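You operate a simulated robot arm through the tools that you are given. There is no shell and no other tool.

Carry out the task below with a simulated robot arm. There is one attempt and no reset: what you move stays moved.

TASK
Set the driver to 6 N m and run all three bolts home.
Fine: the bolts on the yellow plate, in the order ONE, TWO, THREE; keep fingers clear of the socket while it runs; seat the driver down in its holster again.
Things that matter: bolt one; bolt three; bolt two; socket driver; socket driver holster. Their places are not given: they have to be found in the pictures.

It is judged by the outcome, as a careful person would: the job done as asked, and still so three seconds after it is handed in. It fails if anything else is knocked over, pushed out of place, dropped, spilled or broken.

THE ROBOT
A 7-joint arm with a two-finger parallel gripper, fixed in place. Base frame: the origin is on the floor under the middle of its stand, x ahead of it, y to its left, z up; the work surface is at about z = 900. Readings come in mm, rad, newtons and seconds.
With the tool pointing down near the work surface it reaches from about 100 to 640 mm from the base axis. Its first joint turns from -1.152 to 1.152 rad. Payload 1.57 kg.
The tool frame sits at the grasp point between the pads (the TCP): z along the fingers, y along the line on which they close. The tips reach 30 mm beyond it. Largest opening 80 mm; finger width 17, thickness 12; the body of the gripper, 40 by 82 mm, starts 80 mm behind the TCP.
Orientation is that of the tool frame in the base frame, as a unit quaternion [w, x, y, z]. With the fingers straight down and closing along the base's y, the tool's x points along the base's -x, its y along +y and its z along -z.

THE INTERFACE
- The arm moves only by the tool step_arm. Its argument "targets" is a list of rows, each an object (a shift or turn left out is 0, a gripper value left out holds the last) with "travel": the shift along the base's x, y, z in mm, a list of three; "rotation": the turn, a rotation vector about the base's x, y, z in rad, a list of three; "grip": the gripper command, from -1 (fully open) to 1 (shut), values between in proportion. In form: [{"travel": [tx, ty, tz], "rotation": [rx, ry, rz], "grip": grip}, ...]. A call has 1 to 20 rows; each row is the pose to reach, as a shift and turn from the pose commanded when the call began. Rows are played at 5 a second. More than 50 mm and 0.15 rad between two rows, or a gripper value outside its range, and nothing of the call is played. Where a pose cannot be reached the arm comes as near as it can. A force on the tool above 40 N (or 10 N above the force at the start of the call, whichever is more), or a blocked arm, ends the call early, and 0.2 s more pass. The fingers move at their own pace (about 72 mm/s each) and stop on an object; they squeeze with about 38 N. The grip force told is the motor's: it shows also when the fingers shut on nothing. Time passes only in rows, and 0.2 s behind the last, so rows that repeat a pose let the fingers close. It gives the time, the measured TCP pose, the force on the tool (base axes), the opening and the grip force at its end, in the units of the frame above (readings bear some noise), with the torque about the TCP (base axes, N m) and any sound that the robot's microphone picked up, and new pictures: "pictures" is both (left out), scene, wrist or none.
- Cameras (640 x 400 px; columns grow to the right, rows downward): "scene" is fixed at [54.8, 432.6, 1421.2]; the picture's right is [-0.78, -0.63, 0.00], its down [-0.37, 0.46, -0.81] and it looks along [0.51, -0.63, -0.59] (base axes); focal length 314 px, centre (320, 200). "wrist" rides on the gripper at [72, -7, -122] in the tool frame; the picture's right is [0.09, 1.00, 0.00], its down [-0.84, 0.08, -0.54] and it looks along [-0.54, 0.05, 0.84] (tool axes); focal length 238 px, centre (320, 200).
- point_at(camera, pixels): for up to 12 pixels [column, row] of the newest picture of that camera ("zoom" is the newest enlarged one), the place [x, y, z] in the base frame of the surface seen there, good to about 2 mm. No time passes.
- close_up(camera, box): a new picture of the part [left, top, right, bottom] of that camera's present view, enlarged. No time passes.
- sign_off(): hands the job in; it is judged then, once.

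Unless the task says otherwise, let go and move clear before handing in.

The tools are called after ">>>" as name(argument=value, ...) on one line, values as JSON. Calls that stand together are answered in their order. step_arm: Moves the arm, as the interface text tells. Its arguments: {"type":"object","properties":{"targets":{"type":"array"},"pictures":{"type":"string","enum":["both","scene","wrist","none"]}},"required":["targets"]} The other tools are called the same way: point_at (camera, pixels) gives the place of the surface under pixels of a picture; close_up (camera, box) takes an enlarged picture of a part of a camera's view; sign_off () hands the job in.

At the start:

```text
t: 0.0
position: [396.1, 105.6, 1227.1]
ee_rot: [0.0, 0.0, 1.0, 0.0]
wrist_force: [0.5, 0.7, -0.1]
moment: [0.01, 0.03, -0.02]
gripper_width: 80.0
grasp_force: 0.0
```

scene: 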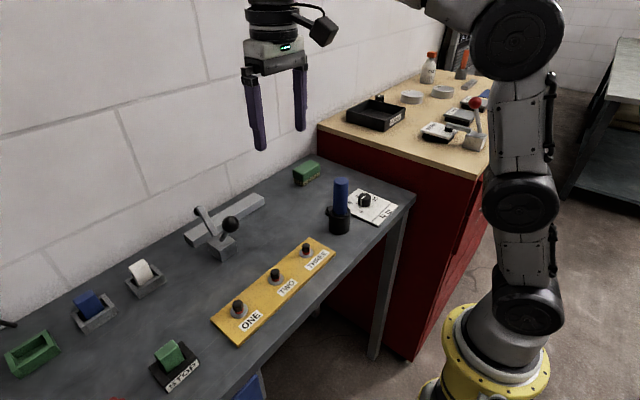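
wrist: 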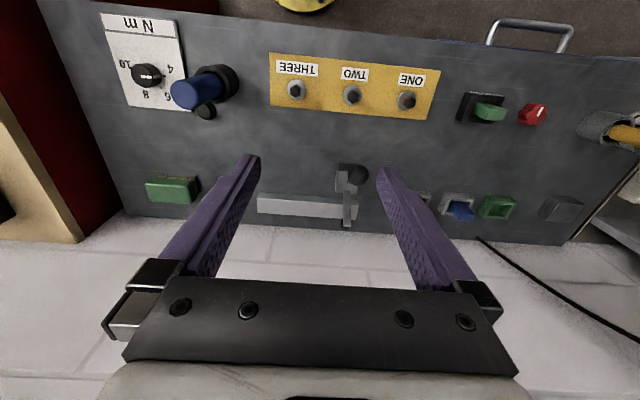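

The scene shows the yellow plate with ONE, TWO and THREE at about (238,308), (274,275) and (306,249). The blue driver is in its black holster at (339,205), with a dial card at (368,203). I'll take close-ups of these before moving.

>>> close_up(camera="scene", box=[290, 150, 430, 250])

>>> close_up(camera="wrist", box=[90, 0, 270, 130])

>>> close_up(camera="wrist", box=[250, 30, 450, 140])

>>> point_at(camera="wrist", pixels=[[408, 97], [352, 92], [296, 88], [148, 73], [180, 92], [220, 78], [204, 110], [270, 100], [435, 120], [440, 70], [270, 55]])

>>> point_at(camera="scene", pixels=[[238, 302], [274, 270], [306, 244], [341, 180], [340, 205], [339, 225], [364, 197], [333, 210], [240, 315], [385, 210], [360, 220]])

```text
4.00 times, centred on (360, 200) of scene
```

zoom: 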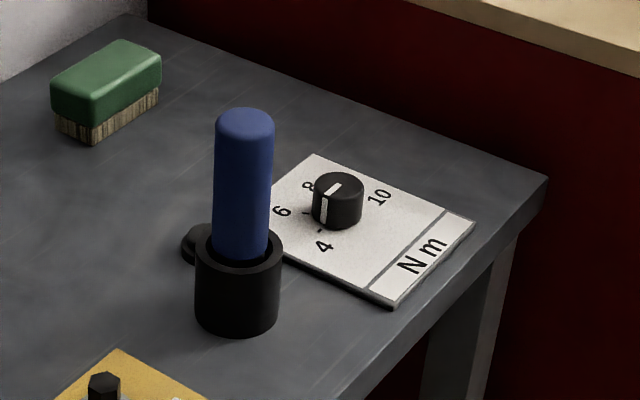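

```text
3.08 times, centred on (180, 65) of wrist
```

zoom: 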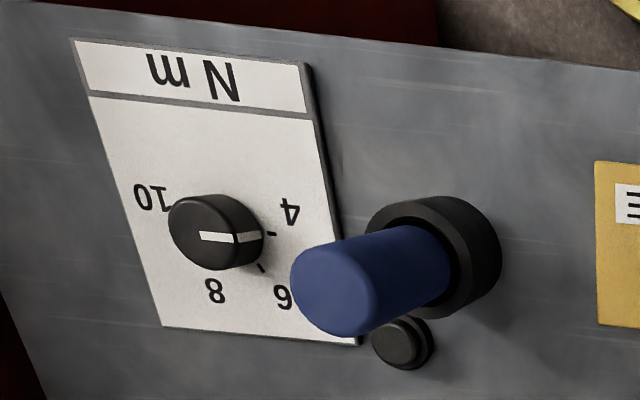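

```text
3.20 times, centred on (350, 85) of wrist
```

zoom: 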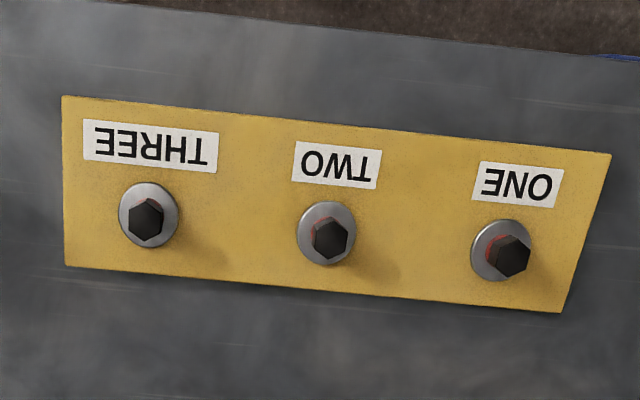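

```text
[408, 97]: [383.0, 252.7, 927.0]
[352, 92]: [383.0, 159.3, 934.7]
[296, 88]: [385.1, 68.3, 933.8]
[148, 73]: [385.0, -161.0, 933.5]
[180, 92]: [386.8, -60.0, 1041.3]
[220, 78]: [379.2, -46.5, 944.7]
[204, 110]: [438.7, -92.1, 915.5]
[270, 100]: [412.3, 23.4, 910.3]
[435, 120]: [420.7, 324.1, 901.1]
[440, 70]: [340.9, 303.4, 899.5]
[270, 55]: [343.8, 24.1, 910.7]
```

```text
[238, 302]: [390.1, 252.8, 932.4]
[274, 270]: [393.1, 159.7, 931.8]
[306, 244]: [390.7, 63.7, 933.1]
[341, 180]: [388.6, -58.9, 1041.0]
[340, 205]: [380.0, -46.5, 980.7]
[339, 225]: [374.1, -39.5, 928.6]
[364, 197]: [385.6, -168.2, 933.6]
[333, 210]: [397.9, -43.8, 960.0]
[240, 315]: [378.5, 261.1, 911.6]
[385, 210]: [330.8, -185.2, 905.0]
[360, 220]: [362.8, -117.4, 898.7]
```

The dial pointer looks to be near 4. The driver top is at about (388,-59,1041) and the knob at about (386,-165,934). I'll bring the wrist camera nearer to the dial and driver, staying above the driver.

>>> step_arm(targets=[{"travel": [0, -40, -15]}, {"travel": [0, -80, -30]}, {"travel": [0, -120, -50]}, {"travel": [0, -160, -70]}, {"travel": [-4, -200, -90]}, {"travel": [-8, -215, -107]}, {"travel": [-8, -215, -107]}])

```text
t: 1.6
position: [389.1, -110.6, 1122.6]
ee_rot: [0.0, 0.0, 1.0, -0.001]
wrist_force: [-0.2, 0.6, -1.0]
moment: [0.02, 0.01, 0.02]
gripper_width: 80.0
grasp_force: 0.1
```

scene: 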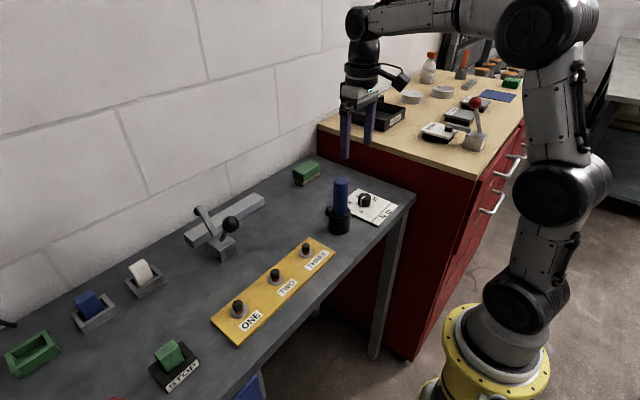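
wrist: 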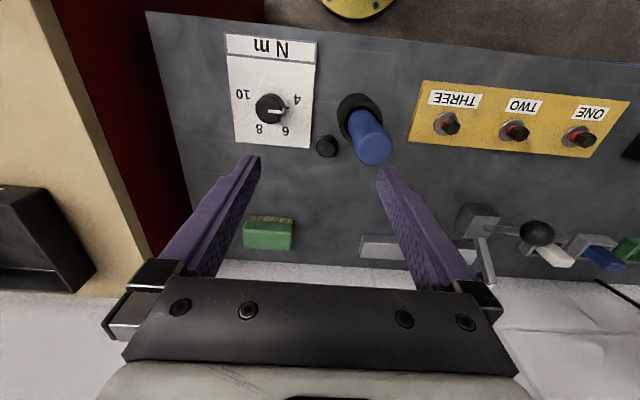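

The knob is now clear in the wrist view at (271,110), with a round black object at (327,146) beside the holster. I'll zoom in on these and measure them.

>>> close_up(camera="wrist", box=[220, 60, 330, 160])

>>> point_at(camera="wrist", pixels=[[271, 108], [259, 110], [285, 108], [327, 145], [318, 140], [327, 156], [358, 100], [340, 105], [372, 148], [388, 150], [356, 157], [375, 165]])

>>> close_up(camera="wrist", box=[300, 70, 420, 180])

>>> point_at(camera="zoom", pixels=[[145, 395], [145, 420], [310, 130], [215, 200], [440, 200]])

```text
4.00 times, centred on (275, 110) of wrist
```

zoom: 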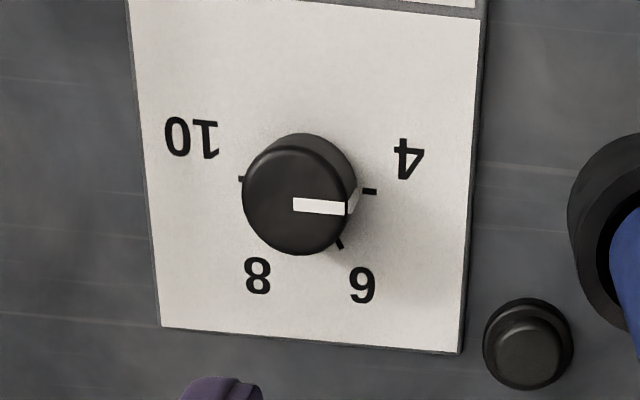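

```text
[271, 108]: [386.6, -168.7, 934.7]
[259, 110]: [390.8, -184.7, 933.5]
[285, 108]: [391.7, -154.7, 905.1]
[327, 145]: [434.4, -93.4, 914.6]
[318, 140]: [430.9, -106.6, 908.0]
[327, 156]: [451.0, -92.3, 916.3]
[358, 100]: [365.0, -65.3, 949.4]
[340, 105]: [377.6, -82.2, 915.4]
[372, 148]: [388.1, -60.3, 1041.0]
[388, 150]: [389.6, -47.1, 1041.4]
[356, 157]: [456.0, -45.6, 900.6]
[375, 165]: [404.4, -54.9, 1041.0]
```

```text
3.64 times, centred on (360, 125) of wrist
```

zoom: 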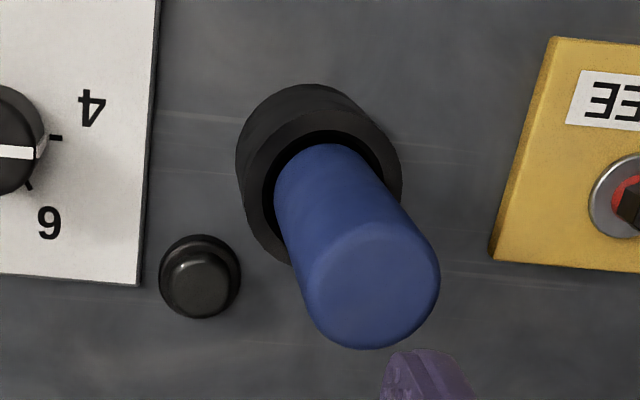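

```text
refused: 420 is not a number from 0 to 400
```

The pointer sits at the 4 tick. The ticks for 4, 6, 8 and 10 look 60° apart, increasing clockwise from above, and the knob centre is near (390,-172) with its top at 934. I'll move above the knob and pre-turn the gripper about +0.5 rad so that a -60° turn leaves it near symmetric.

>>> step_arm(targets=[{"travel": [1, -32, 0], "rotation": [0, 0, 0.12]}, {"travel": [2, -62, -10], "rotation": [0, 0, 0.24]}, {"travel": [2, -62, -50], "rotation": [0, 0, 0.36]}, {"travel": [2, -62, -90], "rotation": [0, 0, 0.48]}, {"travel": [2, -62, -115], "rotation": [0, 0, 0.52]}, {"travel": [2, -62, -115], "rotation": [0, 0, 0.52]}])

```text
t: 3.0
position: [392.7, -171.5, 1005.4]
ee_rot: [0.0, -0.257, 0.966, 0.0]
wrist_force: [0.0, -0.9, -0.6]
moment: [0.02, -0.04, -0.02]
gripper_width: 79.9
grasp_force: 0.0
```

scene: 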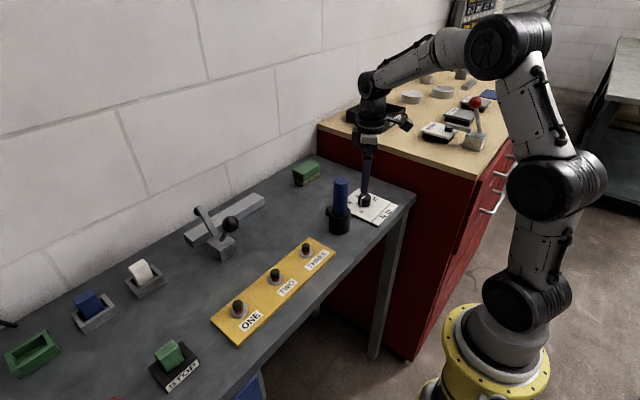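
wrist: 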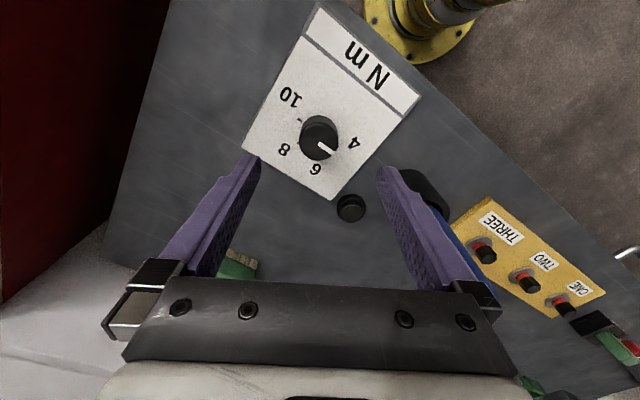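

The knob is between the fingers at about (318,138) in the wrist view. I'll measure its outline accurately to centre on it.

>>> close_up(camera="wrist", box=[260, 90, 380, 190])

>>> point_at(camera="wrist", pixels=[[318, 136], [303, 136], [334, 138], [318, 121], [318, 154], [310, 128], [327, 128], [310, 147], [327, 147]])

>>> close_up(camera="scene", box=[320, 160, 420, 240])

```text
4.00 times, centred on (320, 140) of wrist
```

zoom: 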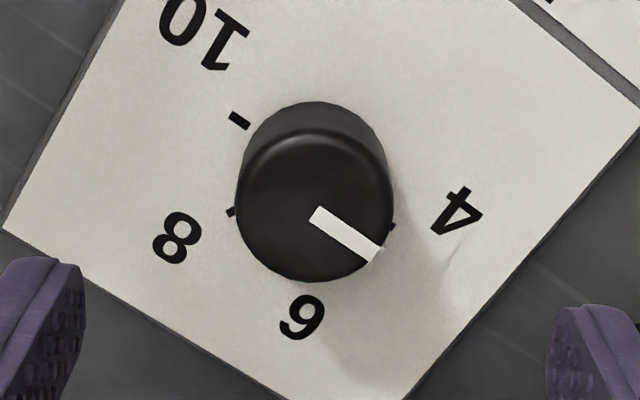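

```text
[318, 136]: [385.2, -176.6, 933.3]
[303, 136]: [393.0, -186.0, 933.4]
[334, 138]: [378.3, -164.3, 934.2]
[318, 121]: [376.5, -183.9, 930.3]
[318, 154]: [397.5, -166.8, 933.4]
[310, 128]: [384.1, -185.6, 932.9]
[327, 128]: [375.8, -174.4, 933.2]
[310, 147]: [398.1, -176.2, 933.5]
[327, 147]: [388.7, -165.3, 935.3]
```

```text
5.00 times, centred on (370, 200) of scene
```

zoom: 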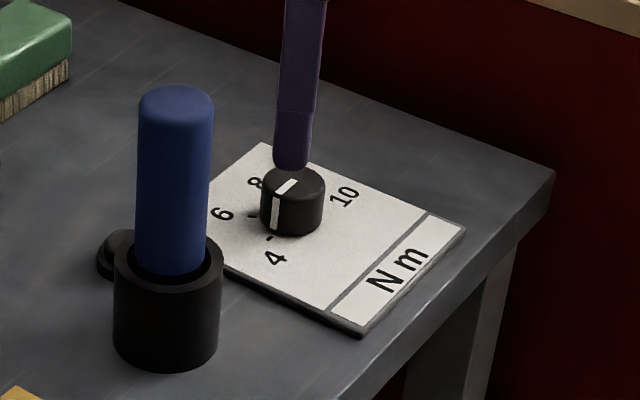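

The knob's top centre comes out at about (388.5,-174) with a radius of 16 mm, and the pointer is at 4. I'll lower straight down so the tips straddle the knob at about z 912, then look before closing.

>>> step_arm(targets=[{"travel": [-1.6, -2.6, -15]}, {"travel": [-1.6, -2.6, -35]}, {"travel": [-1.6, -2.6, -52]}, {"travel": [-1.6, -2.6, -62]}, {"travel": [-1.6, -2.6, -62]}])

```text
t: 4.2
position: [389.7, -172.4, 943.4]
ee_rot: [-0.001, -0.258, 0.966, 0.0]
wrist_force: [-0.2, -0.1, 0.4]
moment: [-0.03, -0.04, -0.02]
gripper_width: 79.9
grasp_force: 0.0
```

scene: 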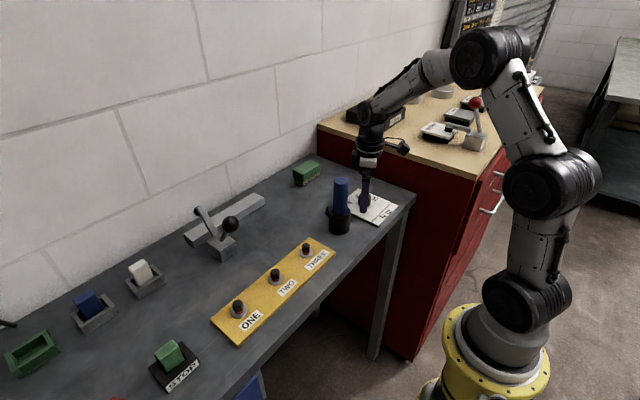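
wrist: 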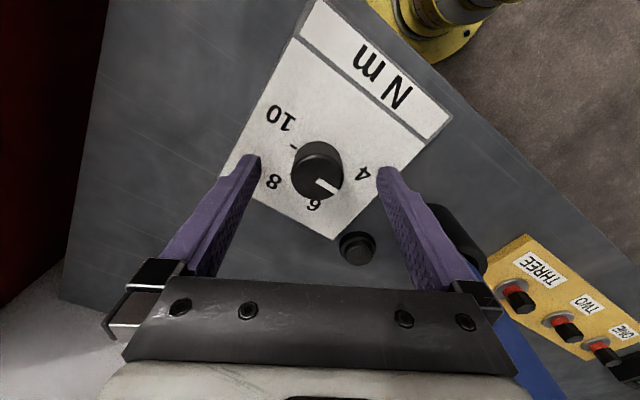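

The fingers straddle the knob at (317,176) with clearance on both sides. I'll check the alignment along the finger width before closing.

>>> close_up(camera="wrist", box=[220, 110, 420, 235])

>>> point_at(camera="wrist", pixels=[[317, 177], [295, 177], [341, 177], [317, 160], [317, 194], [248, 165], [388, 172], [250, 158], [384, 168]])

```text
3.20 times, centred on (320, 172) of wrist
```

zoom: 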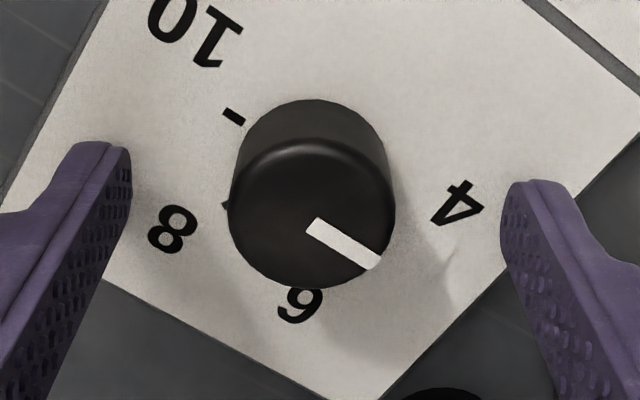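

```text
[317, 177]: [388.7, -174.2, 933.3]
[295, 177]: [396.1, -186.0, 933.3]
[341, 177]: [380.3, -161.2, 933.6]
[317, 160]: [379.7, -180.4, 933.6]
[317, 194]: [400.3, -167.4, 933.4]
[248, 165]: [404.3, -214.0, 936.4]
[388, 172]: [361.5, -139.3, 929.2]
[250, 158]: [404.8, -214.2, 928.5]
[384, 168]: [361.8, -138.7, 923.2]
```

By these readings the TCP and the knob centre agree within about 1 mm. I'll close on the knob.

>>> step_arm(targets=[{"travel": [0, 0, 0], "grip": 1}, {"travel": [0, 0, 0], "grip": 1}, {"travel": [0, 0, 0], "grip": 1}, {"travel": [0, 0, 0], "grip": 1}], pictures="wrist")

```text
t: 5.2
position: [390.5, -175.7, 945.0]
ee_rot: [0.001, -0.256, 0.967, -0.001]
wrist_force: [6.4, -15.8, -7.6]
moment: [-0.26, -0.34, 0.0]
gripper_width: 33.8
grasp_force: 41.2
```

wrist: 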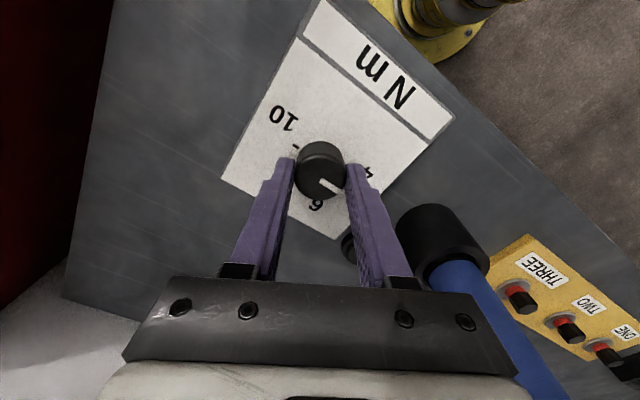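

The knob is gripped at 33.8 mm, with a slight side load of about -17 N along the closing axis. I'll ease that with a small shift and turn -60° (clockwise from above) towards 6.

>>> step_arm(targets=[{"travel": [0.7, -1.3, 0], "rotation": [0, 0, 0], "grip": 1}, {"travel": [0.7, -1.3, 0], "rotation": [0, 0, -0.13], "grip": 1}, {"travel": [0.7, -1.3, 0], "rotation": [0, 0, -0.26], "grip": 1}, {"travel": [0.7, -1.3, 0], "rotation": [0, 0, -0.39], "grip": 1}, {"travel": [0.7, -1.3, 0], "rotation": [0, 0, -0.52], "grip": 1}, {"travel": [0.7, -1.3, 0], "rotation": [0, 0, -0.65], "grip": 1}, {"travel": [0.7, -1.3, 0], "rotation": [0, 0, -0.78], "grip": 1}, {"travel": [0.7, -1.3, 0], "rotation": [0, 0, -0.91], "grip": 1}, {"travel": [0.7, -1.3, 0], "rotation": [0, 0, -1.04], "grip": 1}, {"travel": [0.7, -1.3, 0], "rotation": [0, 0, -1.047], "grip": 1}])

```text
t: 7.4
position: [391.3, -174.8, 944.4]
ee_rot: [0.002, 0.261, 0.965, 0.001]
wrist_force: [18.5, -2.6, 1.7]
moment: [0.14, 0.17, -0.02]
gripper_width: 33.8
grasp_force: 41.6
```

scene: 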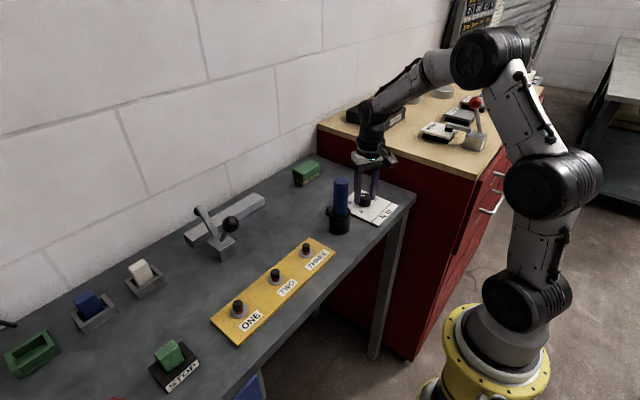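
wrist: 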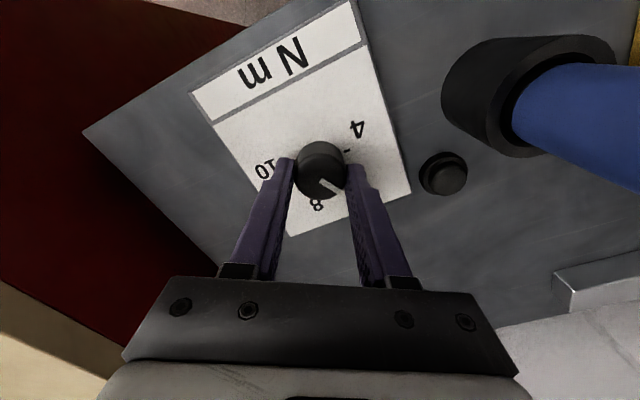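

The gripper turned -60° with the knob held. I'll zoom in to see where the pointer stands.

>>> close_up(camera="wrist", box=[240, 110, 400, 220])

>>> close_up(camera="scene", box=[330, 165, 410, 235])

```text
3.64 times, centred on (320, 165) of wrist
```

zoom: 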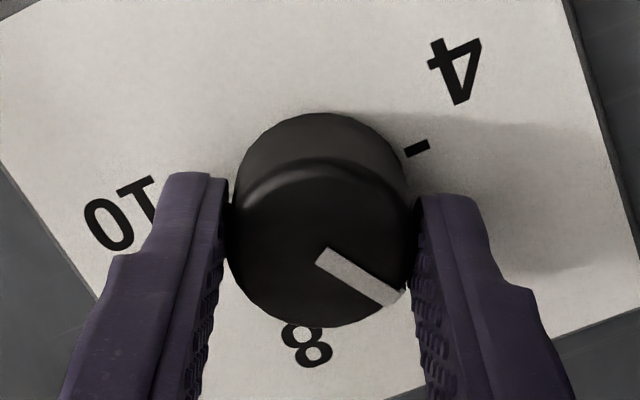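

```text
5.71 times, centred on (370, 200) of scene
```

zoom: 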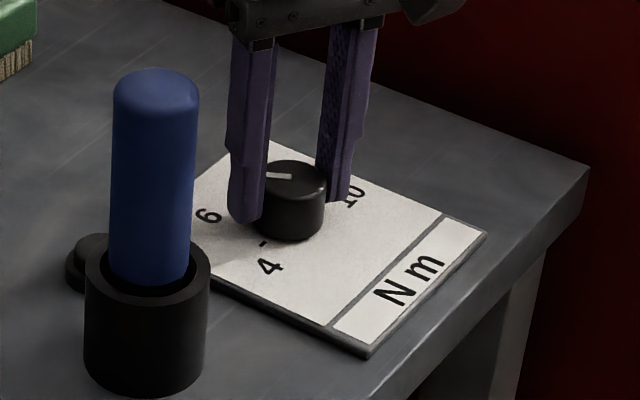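

The pointer moved with the gripper by close to 60°. I'll open, lift clear and check the pointer against the 6 tick.

>>> step_arm(targets=[{"travel": [0, 0, 0], "grip": -1}, {"travel": [0, 0, 0], "grip": -1}, {"travel": [0, 0, 0], "grip": -1}, {"travel": [0, 0, 30], "grip": -1}, {"travel": [0, 0, 62], "rotation": [0, 0, 0.13]}, {"travel": [0, 0, 75], "rotation": [0, 0, 0.26]}, {"travel": [0, 0, 85], "rotation": [0, 0, 0.39]}, {"travel": [0, 0, 95], "rotation": [0, 0, 0.52]}, {"travel": [0, 0, 95], "rotation": [0, 0, 0.52]}])

>>> close_up(camera="wrist", box=[250, 70, 390, 190])

>>> close_up(camera="scene", box=[330, 165, 410, 235])

```text
t: 9.4
position: [389.7, -175.6, 1039.8]
ee_rot: [0.0, 0.003, 1.0, 0.001]
wrist_force: [0.1, -0.7, 0.3]
moment: [-0.01, 0.03, 0.01]
gripper_width: 79.9
grasp_force: 0.0
```

scene: 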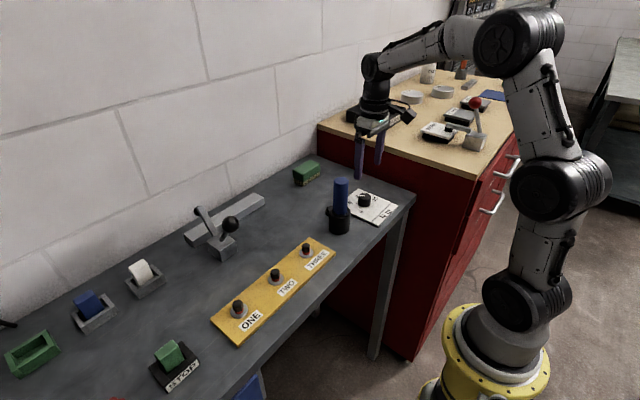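
wrist: 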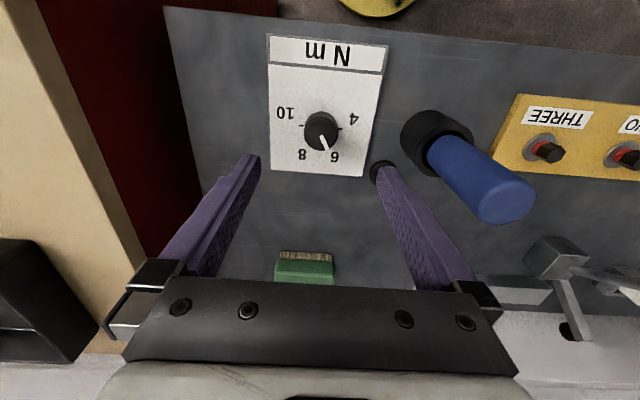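

```text
3.33 times, centred on (320, 130) of wrist
```

zoom: 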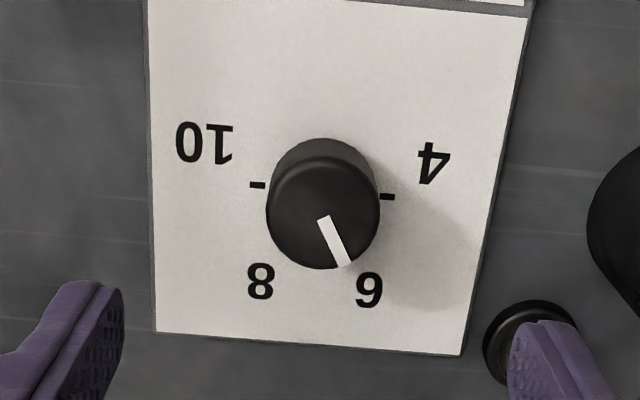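

```text
5.71 times, centred on (370, 200) of scene
```

zoom: 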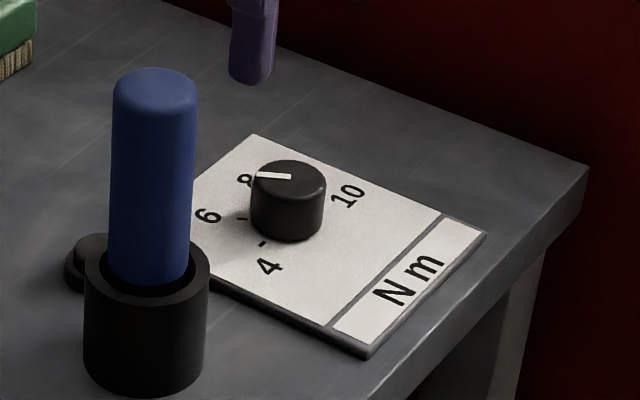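

The pointer now aims roughly at 6, but the knob hides the 6 tick in the wrist view. In the scene zoom, ticks show at (243,218) and (263,243). I'll measure these to check the angle.

>>> point_at(camera="zoom", pixels=[[243, 218], [263, 243], [257, 176], [290, 177], [246, 180], [207, 217], [268, 267], [348, 195], [289, 163], [320, 180], [289, 195]])

>>> close_up(camera="wrist", box=[250, 70, 390, 190])

>>> point_at(camera="zoom", pixels=[[257, 185], [390, 197], [434, 163], [205, 143], [261, 281], [369, 289], [323, 220], [342, 262], [323, 213], [270, 213], [377, 213]])

```text
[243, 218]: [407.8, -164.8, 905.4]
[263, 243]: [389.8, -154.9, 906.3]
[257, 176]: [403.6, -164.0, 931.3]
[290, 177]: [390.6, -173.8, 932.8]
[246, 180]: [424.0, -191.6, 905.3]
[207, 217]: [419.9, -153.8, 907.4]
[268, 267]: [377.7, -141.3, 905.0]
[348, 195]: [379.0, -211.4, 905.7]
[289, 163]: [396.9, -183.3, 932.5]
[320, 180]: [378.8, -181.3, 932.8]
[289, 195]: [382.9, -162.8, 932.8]
```

```text
3.33 times, centred on (320, 130) of wrist
```

zoom: 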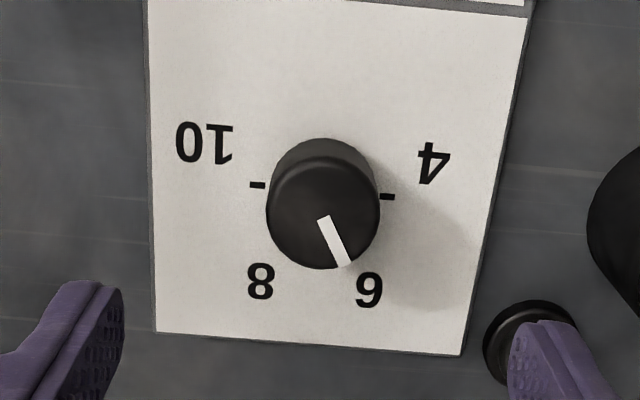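

```text
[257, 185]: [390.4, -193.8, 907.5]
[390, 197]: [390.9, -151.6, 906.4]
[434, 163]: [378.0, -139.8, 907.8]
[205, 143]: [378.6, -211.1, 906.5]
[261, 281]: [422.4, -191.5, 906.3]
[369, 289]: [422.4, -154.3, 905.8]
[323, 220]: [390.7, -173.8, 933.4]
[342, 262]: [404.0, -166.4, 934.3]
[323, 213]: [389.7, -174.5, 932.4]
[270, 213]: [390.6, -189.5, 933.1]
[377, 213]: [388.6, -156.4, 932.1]
```

The tick and label readings put 6 at about 60° and the pointer between 53° and 61°, so I want a more accurate look. I'll move the camera straight over the dial to remove the parallax.

>>> step_arm(targets=[{"travel": [35, 4, 0]}, {"travel": [70, 8, 0]}, {"travel": [72, 8, -10]}, {"travel": [72, 8, -10]}], pictures="wrist")

>>> close_up(camera="wrist", box=[250, 0, 390, 90])

```text
t: 10.4
position: [461.1, -167.4, 1029.5]
ee_rot: [0.001, 0.003, 1.0, 0.0]
wrist_force: [-0.4, -0.6, -0.5]
moment: [0.03, -0.01, 0.01]
gripper_width: 80.2
grasp_force: 0.1
```

wrist: 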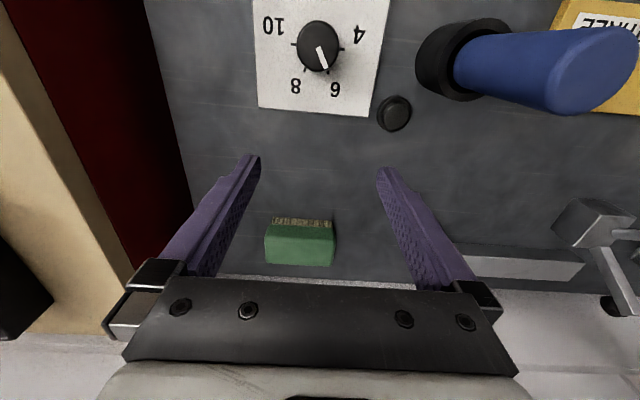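

```text
4.44 times, centred on (320, 45) of wrist
```

zoom: 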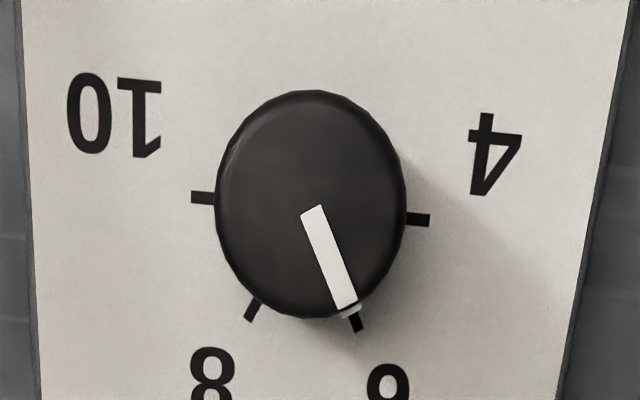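

The pointer lines up with the 6 tick at (356,322) in the zoom, within about 1°. The dial is set, so next I'll look at the driver from straight above.

>>> step_arm(targets=[{"travel": [0, 0, 45]}, {"travel": [0, 0, 90]}, {"travel": [0, 40, 90]}, {"travel": [0, 80, 90]}, {"travel": [0, 117, 90]}, {"travel": [0, 117, 90]}])

>>> close_up(camera="wrist", box=[220, 0, 420, 120])

```text
t: 11.8
position: [462.2, -50.5, 1121.0]
ee_rot: [0.0, 0.004, 1.0, 0.0]
wrist_force: [0.2, -0.3, -0.3]
moment: [-0.01, 0.01, -0.02]
gripper_width: 79.9
grasp_force: 0.0
```

scene: 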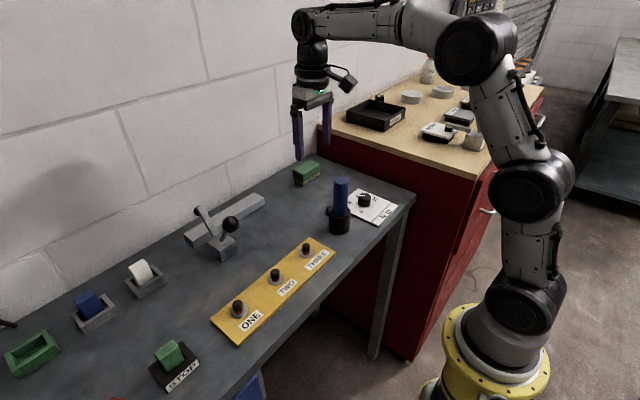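
wrist: 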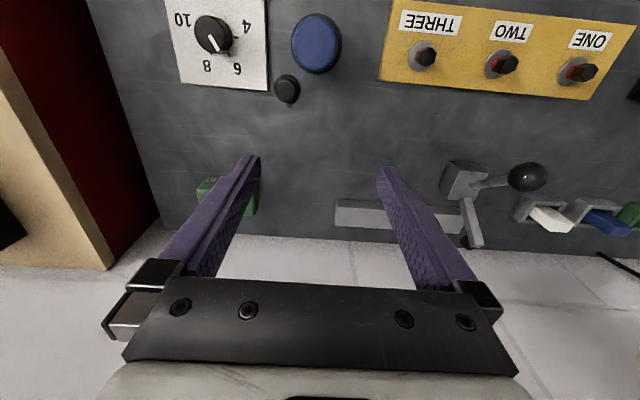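

```text
3.20 times, centred on (320, 60) of wrist
```

zoom: 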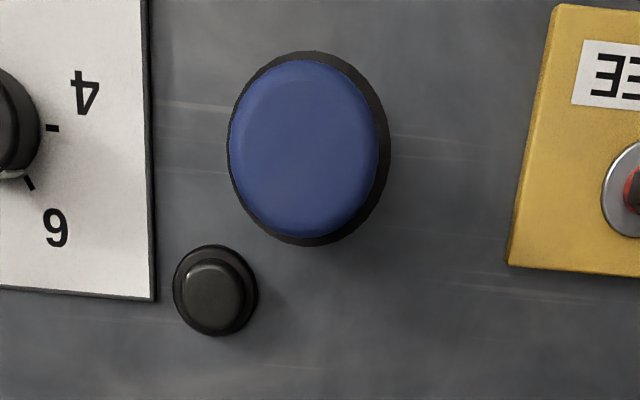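

The handle shows as a circle centred at about (315,44) in the wrist view, with the holster ring behind it. I'll measure the handle's top, the holster and the bolts.

>>> point_at(camera="zoom", pixels=[[304, 148], [232, 148], [375, 148], [304, 66], [304, 230], [384, 150], [305, 240], [214, 290], [183, 290], [245, 290], [305, 54]])

>>> close_up(camera="scene", box=[300, 160, 380, 240])

>>> close_up(camera="scene", box=[200, 225, 340, 350])

>>> close_up(camera="wrist", box=[380, 0, 640, 120])

>>> point_at(camera="scene", pixels=[[341, 176], [336, 200], [341, 200], [346, 200], [339, 217], [339, 230], [331, 222], [348, 222]])

```text
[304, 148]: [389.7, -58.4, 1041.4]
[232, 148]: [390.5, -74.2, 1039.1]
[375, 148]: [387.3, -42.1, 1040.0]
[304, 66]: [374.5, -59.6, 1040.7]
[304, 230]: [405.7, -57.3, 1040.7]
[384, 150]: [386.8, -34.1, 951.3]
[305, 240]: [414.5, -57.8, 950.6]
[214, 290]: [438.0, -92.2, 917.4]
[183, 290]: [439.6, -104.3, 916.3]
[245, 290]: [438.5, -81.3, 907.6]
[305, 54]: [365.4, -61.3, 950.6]
```

```text
5.00 times, centred on (340, 200) of scene
```

zoom: 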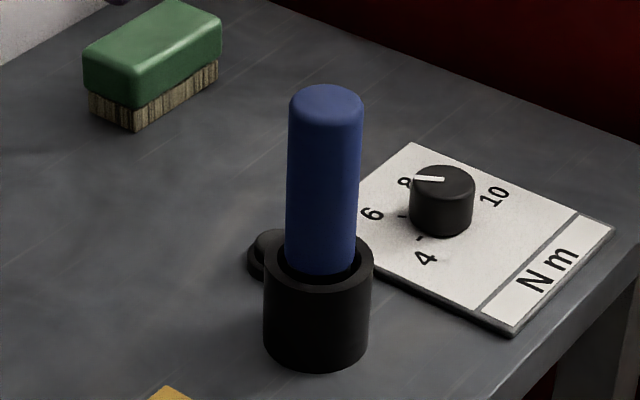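

```text
3.20 times, centred on (270, 288) of scene
```

zoom: 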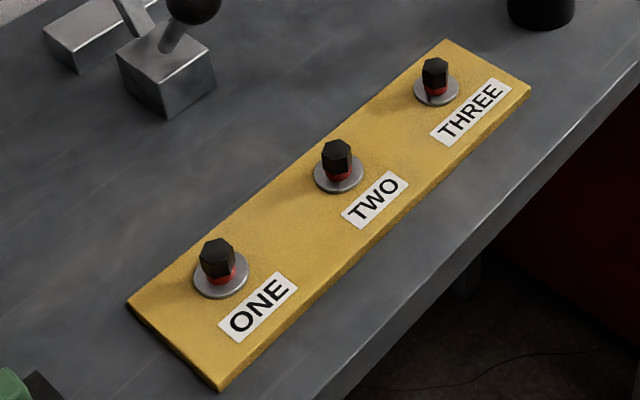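

```text
2.46 times, centred on (510, 60) of wrist
```

zoom: 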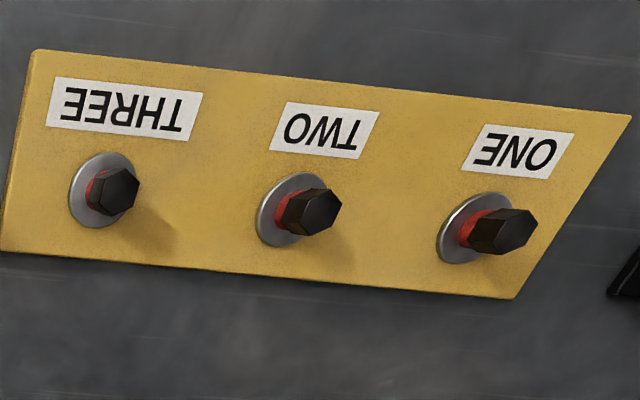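

```text
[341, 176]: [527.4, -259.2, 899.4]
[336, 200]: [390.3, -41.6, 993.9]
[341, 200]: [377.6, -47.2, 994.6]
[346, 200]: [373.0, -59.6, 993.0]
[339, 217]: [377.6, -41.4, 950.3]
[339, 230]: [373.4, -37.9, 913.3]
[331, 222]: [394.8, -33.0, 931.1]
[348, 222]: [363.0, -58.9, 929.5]
```

The handle centre is at about (389.5,-58.4) with a top at 1041 and a radius of about 16.5. The holster's top rim is at 951. Next I'll locate the bolts from straight above, starting with ONE, and measure the lever so I stay clear of it.

>>> point_at(camera="wrist", pixels=[[528, 177], [463, 170], [500, 182], [468, 215], [583, 70], [505, 64], [427, 56]])

>>> step_arm(targets=[{"travel": [0, 45, 0]}, {"travel": [0, 90, 0]}, {"travel": [0, 135, 0]}, {"travel": [0, 180, 0]}, {"travel": [0, 225, 0]}, {"travel": [0, 270, 0]}, {"travel": [0, 308, 0]}, {"travel": [0, 308, 0]}])

>>> close_up(camera="wrist", box=[270, 10, 370, 80])

```text
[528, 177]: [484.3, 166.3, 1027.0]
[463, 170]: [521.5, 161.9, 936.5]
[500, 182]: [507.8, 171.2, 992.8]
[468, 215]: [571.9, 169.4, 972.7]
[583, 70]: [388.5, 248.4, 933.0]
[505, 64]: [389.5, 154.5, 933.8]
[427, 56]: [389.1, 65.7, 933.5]
```

```text
t: 13.6
position: [461.5, 257.4, 1119.6]
ee_rot: [0.0, 0.004, 1.0, 0.0]
wrist_force: [-0.4, -0.4, 0.2]
moment: [0.01, 0.04, 0.03]
gripper_width: 79.8
grasp_force: 0.1
```

scene: 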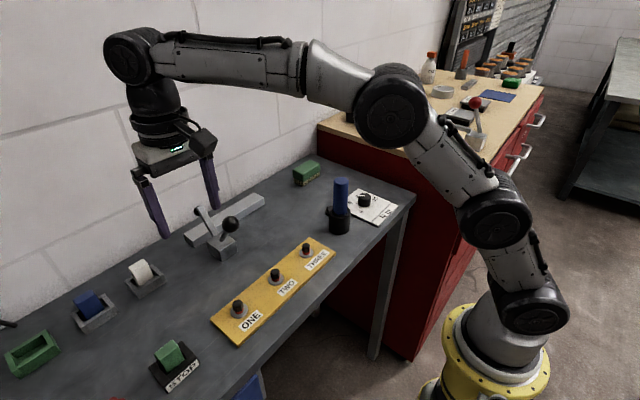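
wrist: 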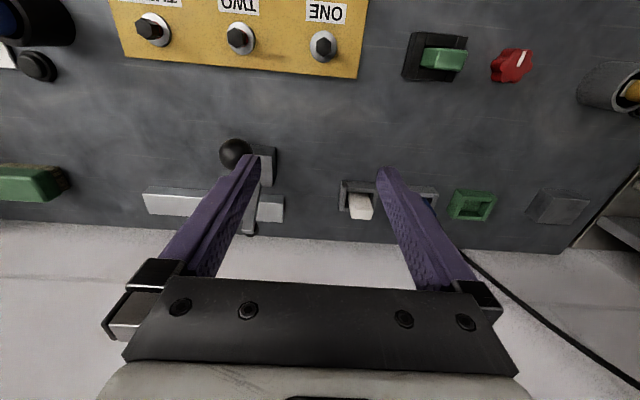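

```text
5.71 times, centred on (320, 45) of wrist
```

zoom: 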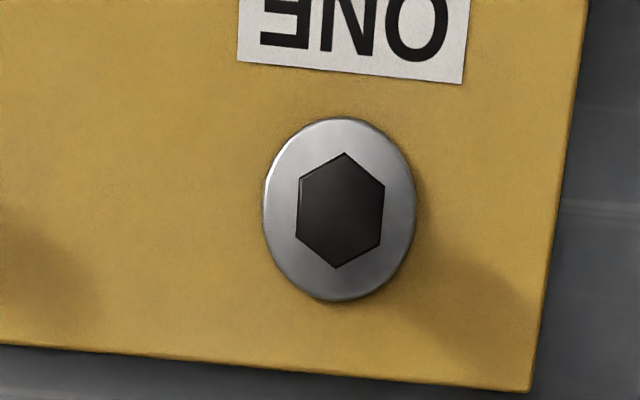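

From straight above, bolt ONE's hex head is centred at about (340,210) in the zoom. I'll measure it, then do the same for TWO and THREE.

>>> point_at(camera="zoom", pixels=[[340, 210], [300, 210], [381, 210], [341, 165], [339, 255], [341, 190], [320, 210], [360, 210], [340, 230], [268, 210], [412, 210]])

>>> step_arm(targets=[{"travel": [0, -45, 0]}, {"travel": [0, -93, 0]}, {"travel": [0, -93, 0]}], pictures="wrist")

>>> close_up(camera="wrist", box=[270, 10, 370, 80])

```text
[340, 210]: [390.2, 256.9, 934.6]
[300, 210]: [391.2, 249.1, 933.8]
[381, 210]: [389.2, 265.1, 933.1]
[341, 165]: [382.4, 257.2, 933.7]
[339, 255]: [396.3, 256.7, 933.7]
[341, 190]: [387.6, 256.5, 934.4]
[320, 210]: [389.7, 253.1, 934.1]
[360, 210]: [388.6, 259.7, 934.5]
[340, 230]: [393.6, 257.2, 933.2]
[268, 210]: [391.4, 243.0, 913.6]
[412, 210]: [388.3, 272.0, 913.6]
```

```text
t: 14.4
position: [461.0, 163.8, 1118.2]
ee_rot: [0.0, 0.003, 1.0, 0.0]
wrist_force: [0.2, 0.1, -0.3]
moment: [0.02, 0.04, 0.0]
gripper_width: 80.2
grasp_force: 0.0
```

wrist: 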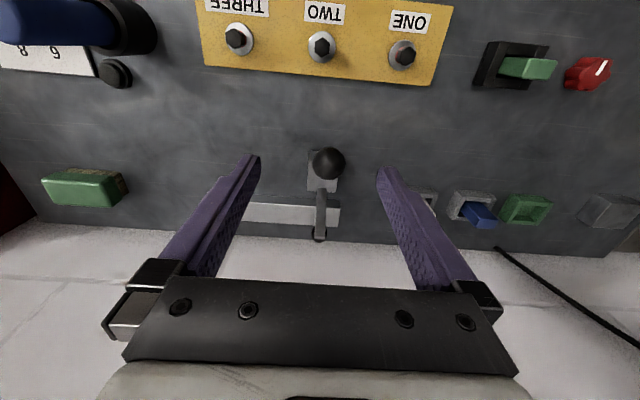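

```text
5.71 times, centred on (320, 45) of wrist
```

zoom: 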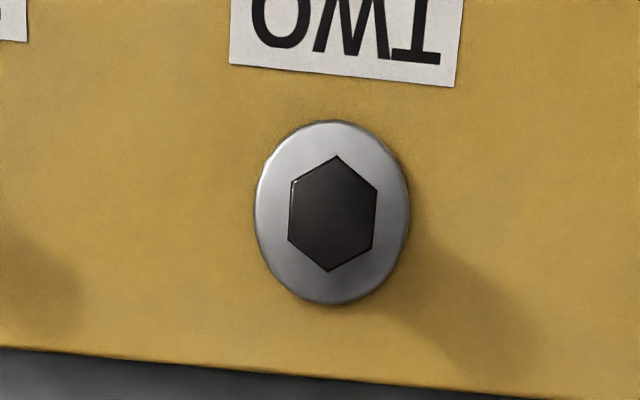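

Bolt ONE measures about (389.9,257.0,934). Now TWO, centred at (333,214) in the zoom, then I'll move on to THREE.

>>> point_at(camera="zoom", pixels=[[333, 214], [296, 214], [370, 214], [333, 170], [333, 258], [333, 194], [313, 214], [353, 214], [333, 234], [262, 212], [403, 212]])

>>> step_arm(targets=[{"travel": [0, -45, 0]}, {"travel": [0, -93, 0]}, {"travel": [0, -93, 0]}], pictures="wrist")

>>> close_up(camera="wrist", box=[270, 10, 370, 80])

>>> point_at(camera="zoom", pixels=[[325, 214], [290, 214], [365, 214], [325, 170], [325, 258], [325, 194], [305, 214], [345, 214], [325, 234], [255, 212], [396, 212]])

```text
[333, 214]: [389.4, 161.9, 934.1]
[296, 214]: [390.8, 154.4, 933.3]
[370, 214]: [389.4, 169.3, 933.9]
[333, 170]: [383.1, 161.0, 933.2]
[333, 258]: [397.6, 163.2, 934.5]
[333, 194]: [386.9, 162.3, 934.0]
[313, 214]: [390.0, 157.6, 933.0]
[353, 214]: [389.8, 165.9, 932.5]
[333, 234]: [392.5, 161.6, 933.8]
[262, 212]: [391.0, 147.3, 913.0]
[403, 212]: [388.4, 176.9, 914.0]
```

```text
t: 15.2
position: [461.3, 71.0, 1119.3]
ee_rot: [0.0, 0.003, 1.0, 0.0]
wrist_force: [0.6, -0.1, 0.3]
moment: [0.02, 0.02, 0.03]
gripper_width: 80.0
grasp_force: 0.1
```

wrist: 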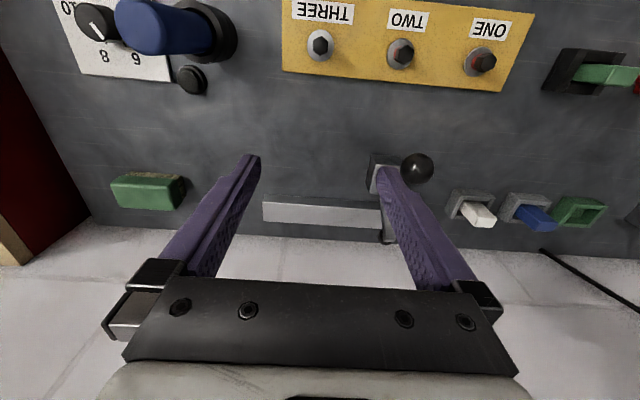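

```text
5.71 times, centred on (320, 45) of wrist
```

zoom: 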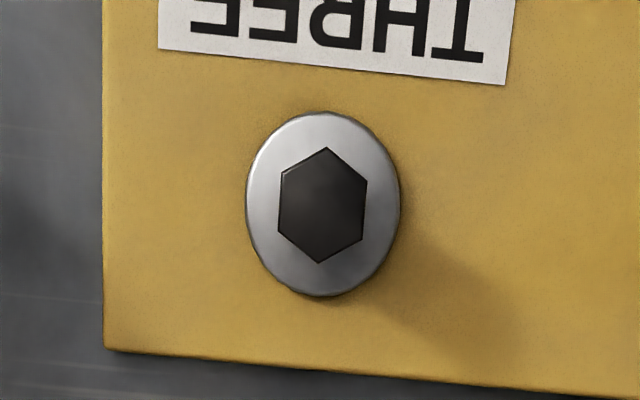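

```text
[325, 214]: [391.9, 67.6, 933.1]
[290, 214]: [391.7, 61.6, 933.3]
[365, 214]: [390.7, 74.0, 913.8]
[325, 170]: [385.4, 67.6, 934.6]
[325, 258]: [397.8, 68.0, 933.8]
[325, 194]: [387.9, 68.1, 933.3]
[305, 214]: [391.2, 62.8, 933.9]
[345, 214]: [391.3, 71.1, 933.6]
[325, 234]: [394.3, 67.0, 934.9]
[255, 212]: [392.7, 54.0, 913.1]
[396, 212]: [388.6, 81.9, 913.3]
```

All three bolts lie at x≈390, at y≈257, 162 and 67. The driver is at (390,-58.4). I'll go above the driver with the fingers open, at a height that clears its top.

>>> step_arm(targets=[{"travel": [-30, -30, 0]}, {"travel": [-60, -60, 0]}, {"travel": [-71.5, -100, 0]}, {"travel": [-71.5, -129.7, 0]}, {"travel": [-71.5, -129.7, -25]}, {"travel": [-71.5, -129.7, -45]}, {"travel": [-71.5, -129.7, -45]}])

>>> close_up(camera="wrist", box=[220, 100, 420, 225])

```text
t: 16.8
position: [391.3, -59.0, 1073.7]
ee_rot: [0.001, 0.003, 1.0, 0.0]
wrist_force: [-0.4, 0.5, 0.9]
moment: [-0.02, 0.01, 0.0]
gripper_width: 80.0
grasp_force: 0.1
```

scene: 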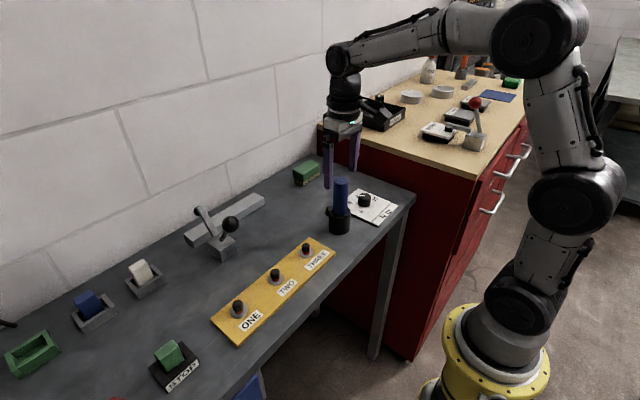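
wrist: 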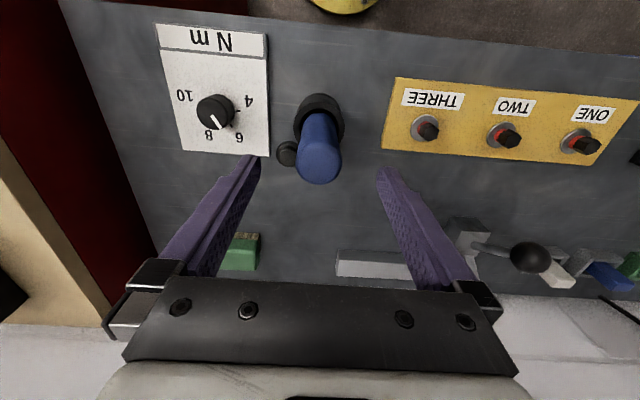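

```text
3.20 times, centred on (320, 162) of wrist
```

zoom: 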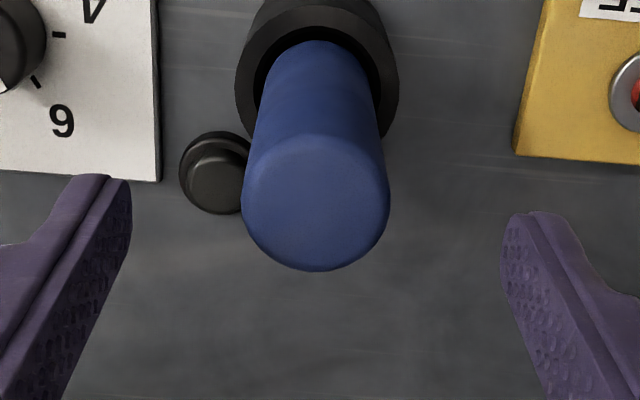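

The handle is centred between the finger tips at zoom x≈315. I'll lower 62 mm so the tips sit at about z 982, well above the holster rim and socket.

>>> step_arm(targets=[{"travel": [0, 0, -20]}, {"travel": [0, 0, -40]}, {"travel": [0, 0, -62]}, {"travel": [0, 0, -62]}])

>>> point_at(camera="wrist", pixels=[[318, 200], [250, 165], [388, 172]])

```text
t: 17.8
position: [392.5, -58.0, 1012.8]
ee_rot: [0.0, 0.003, 1.0, 0.0]
wrist_force: [-0.6, -0.6, 0.1]
moment: [0.0, -0.03, 0.03]
gripper_width: 80.1
grasp_force: 0.0
```

scene: 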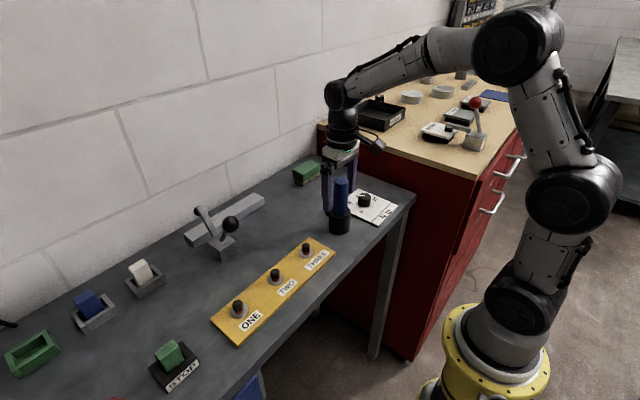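
wrist: 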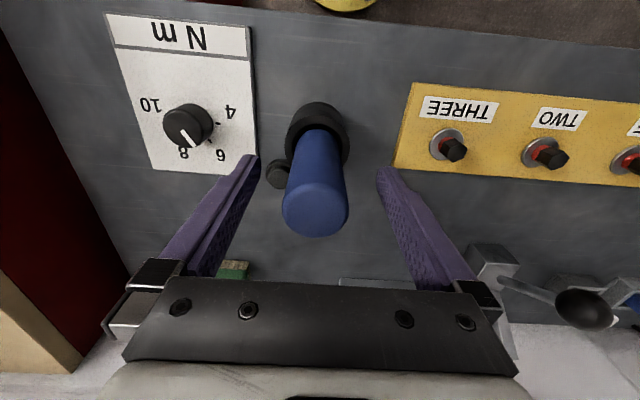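

```text
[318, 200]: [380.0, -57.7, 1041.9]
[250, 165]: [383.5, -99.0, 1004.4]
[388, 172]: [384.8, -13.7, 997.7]
```

The fingers straddle the handle symmetrically. I'll close on it.

>>> step_arm(targets=[{"travel": [0, -0.5, 0], "grip": 1}, {"travel": [0, -0.5, 0], "grip": 1}, {"travel": [0, -0.5, 0], "grip": 1}, {"travel": [0, -0.5, 0], "grip": 1}])

```text
t: 18.8
position: [392.7, -58.6, 1012.2]
ee_rot: [0.0, 0.003, 1.0, 0.0]
wrist_force: [0.6, -2.3, 1.6]
moment: [-0.21, -0.02, -0.02]
gripper_width: 33.5
grasp_force: 37.6
```

scene: 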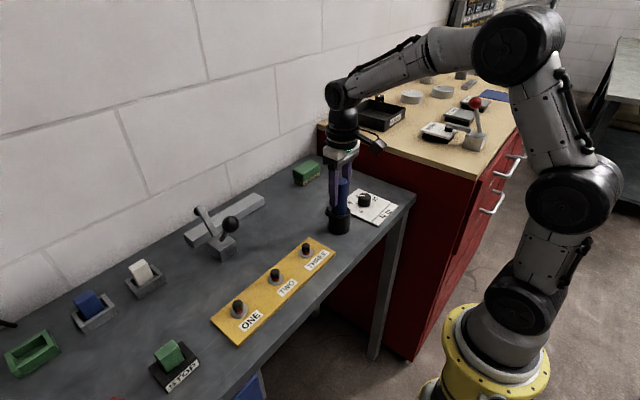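
wrist: 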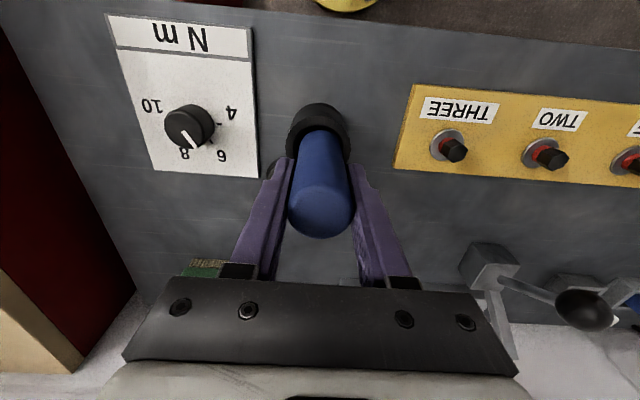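

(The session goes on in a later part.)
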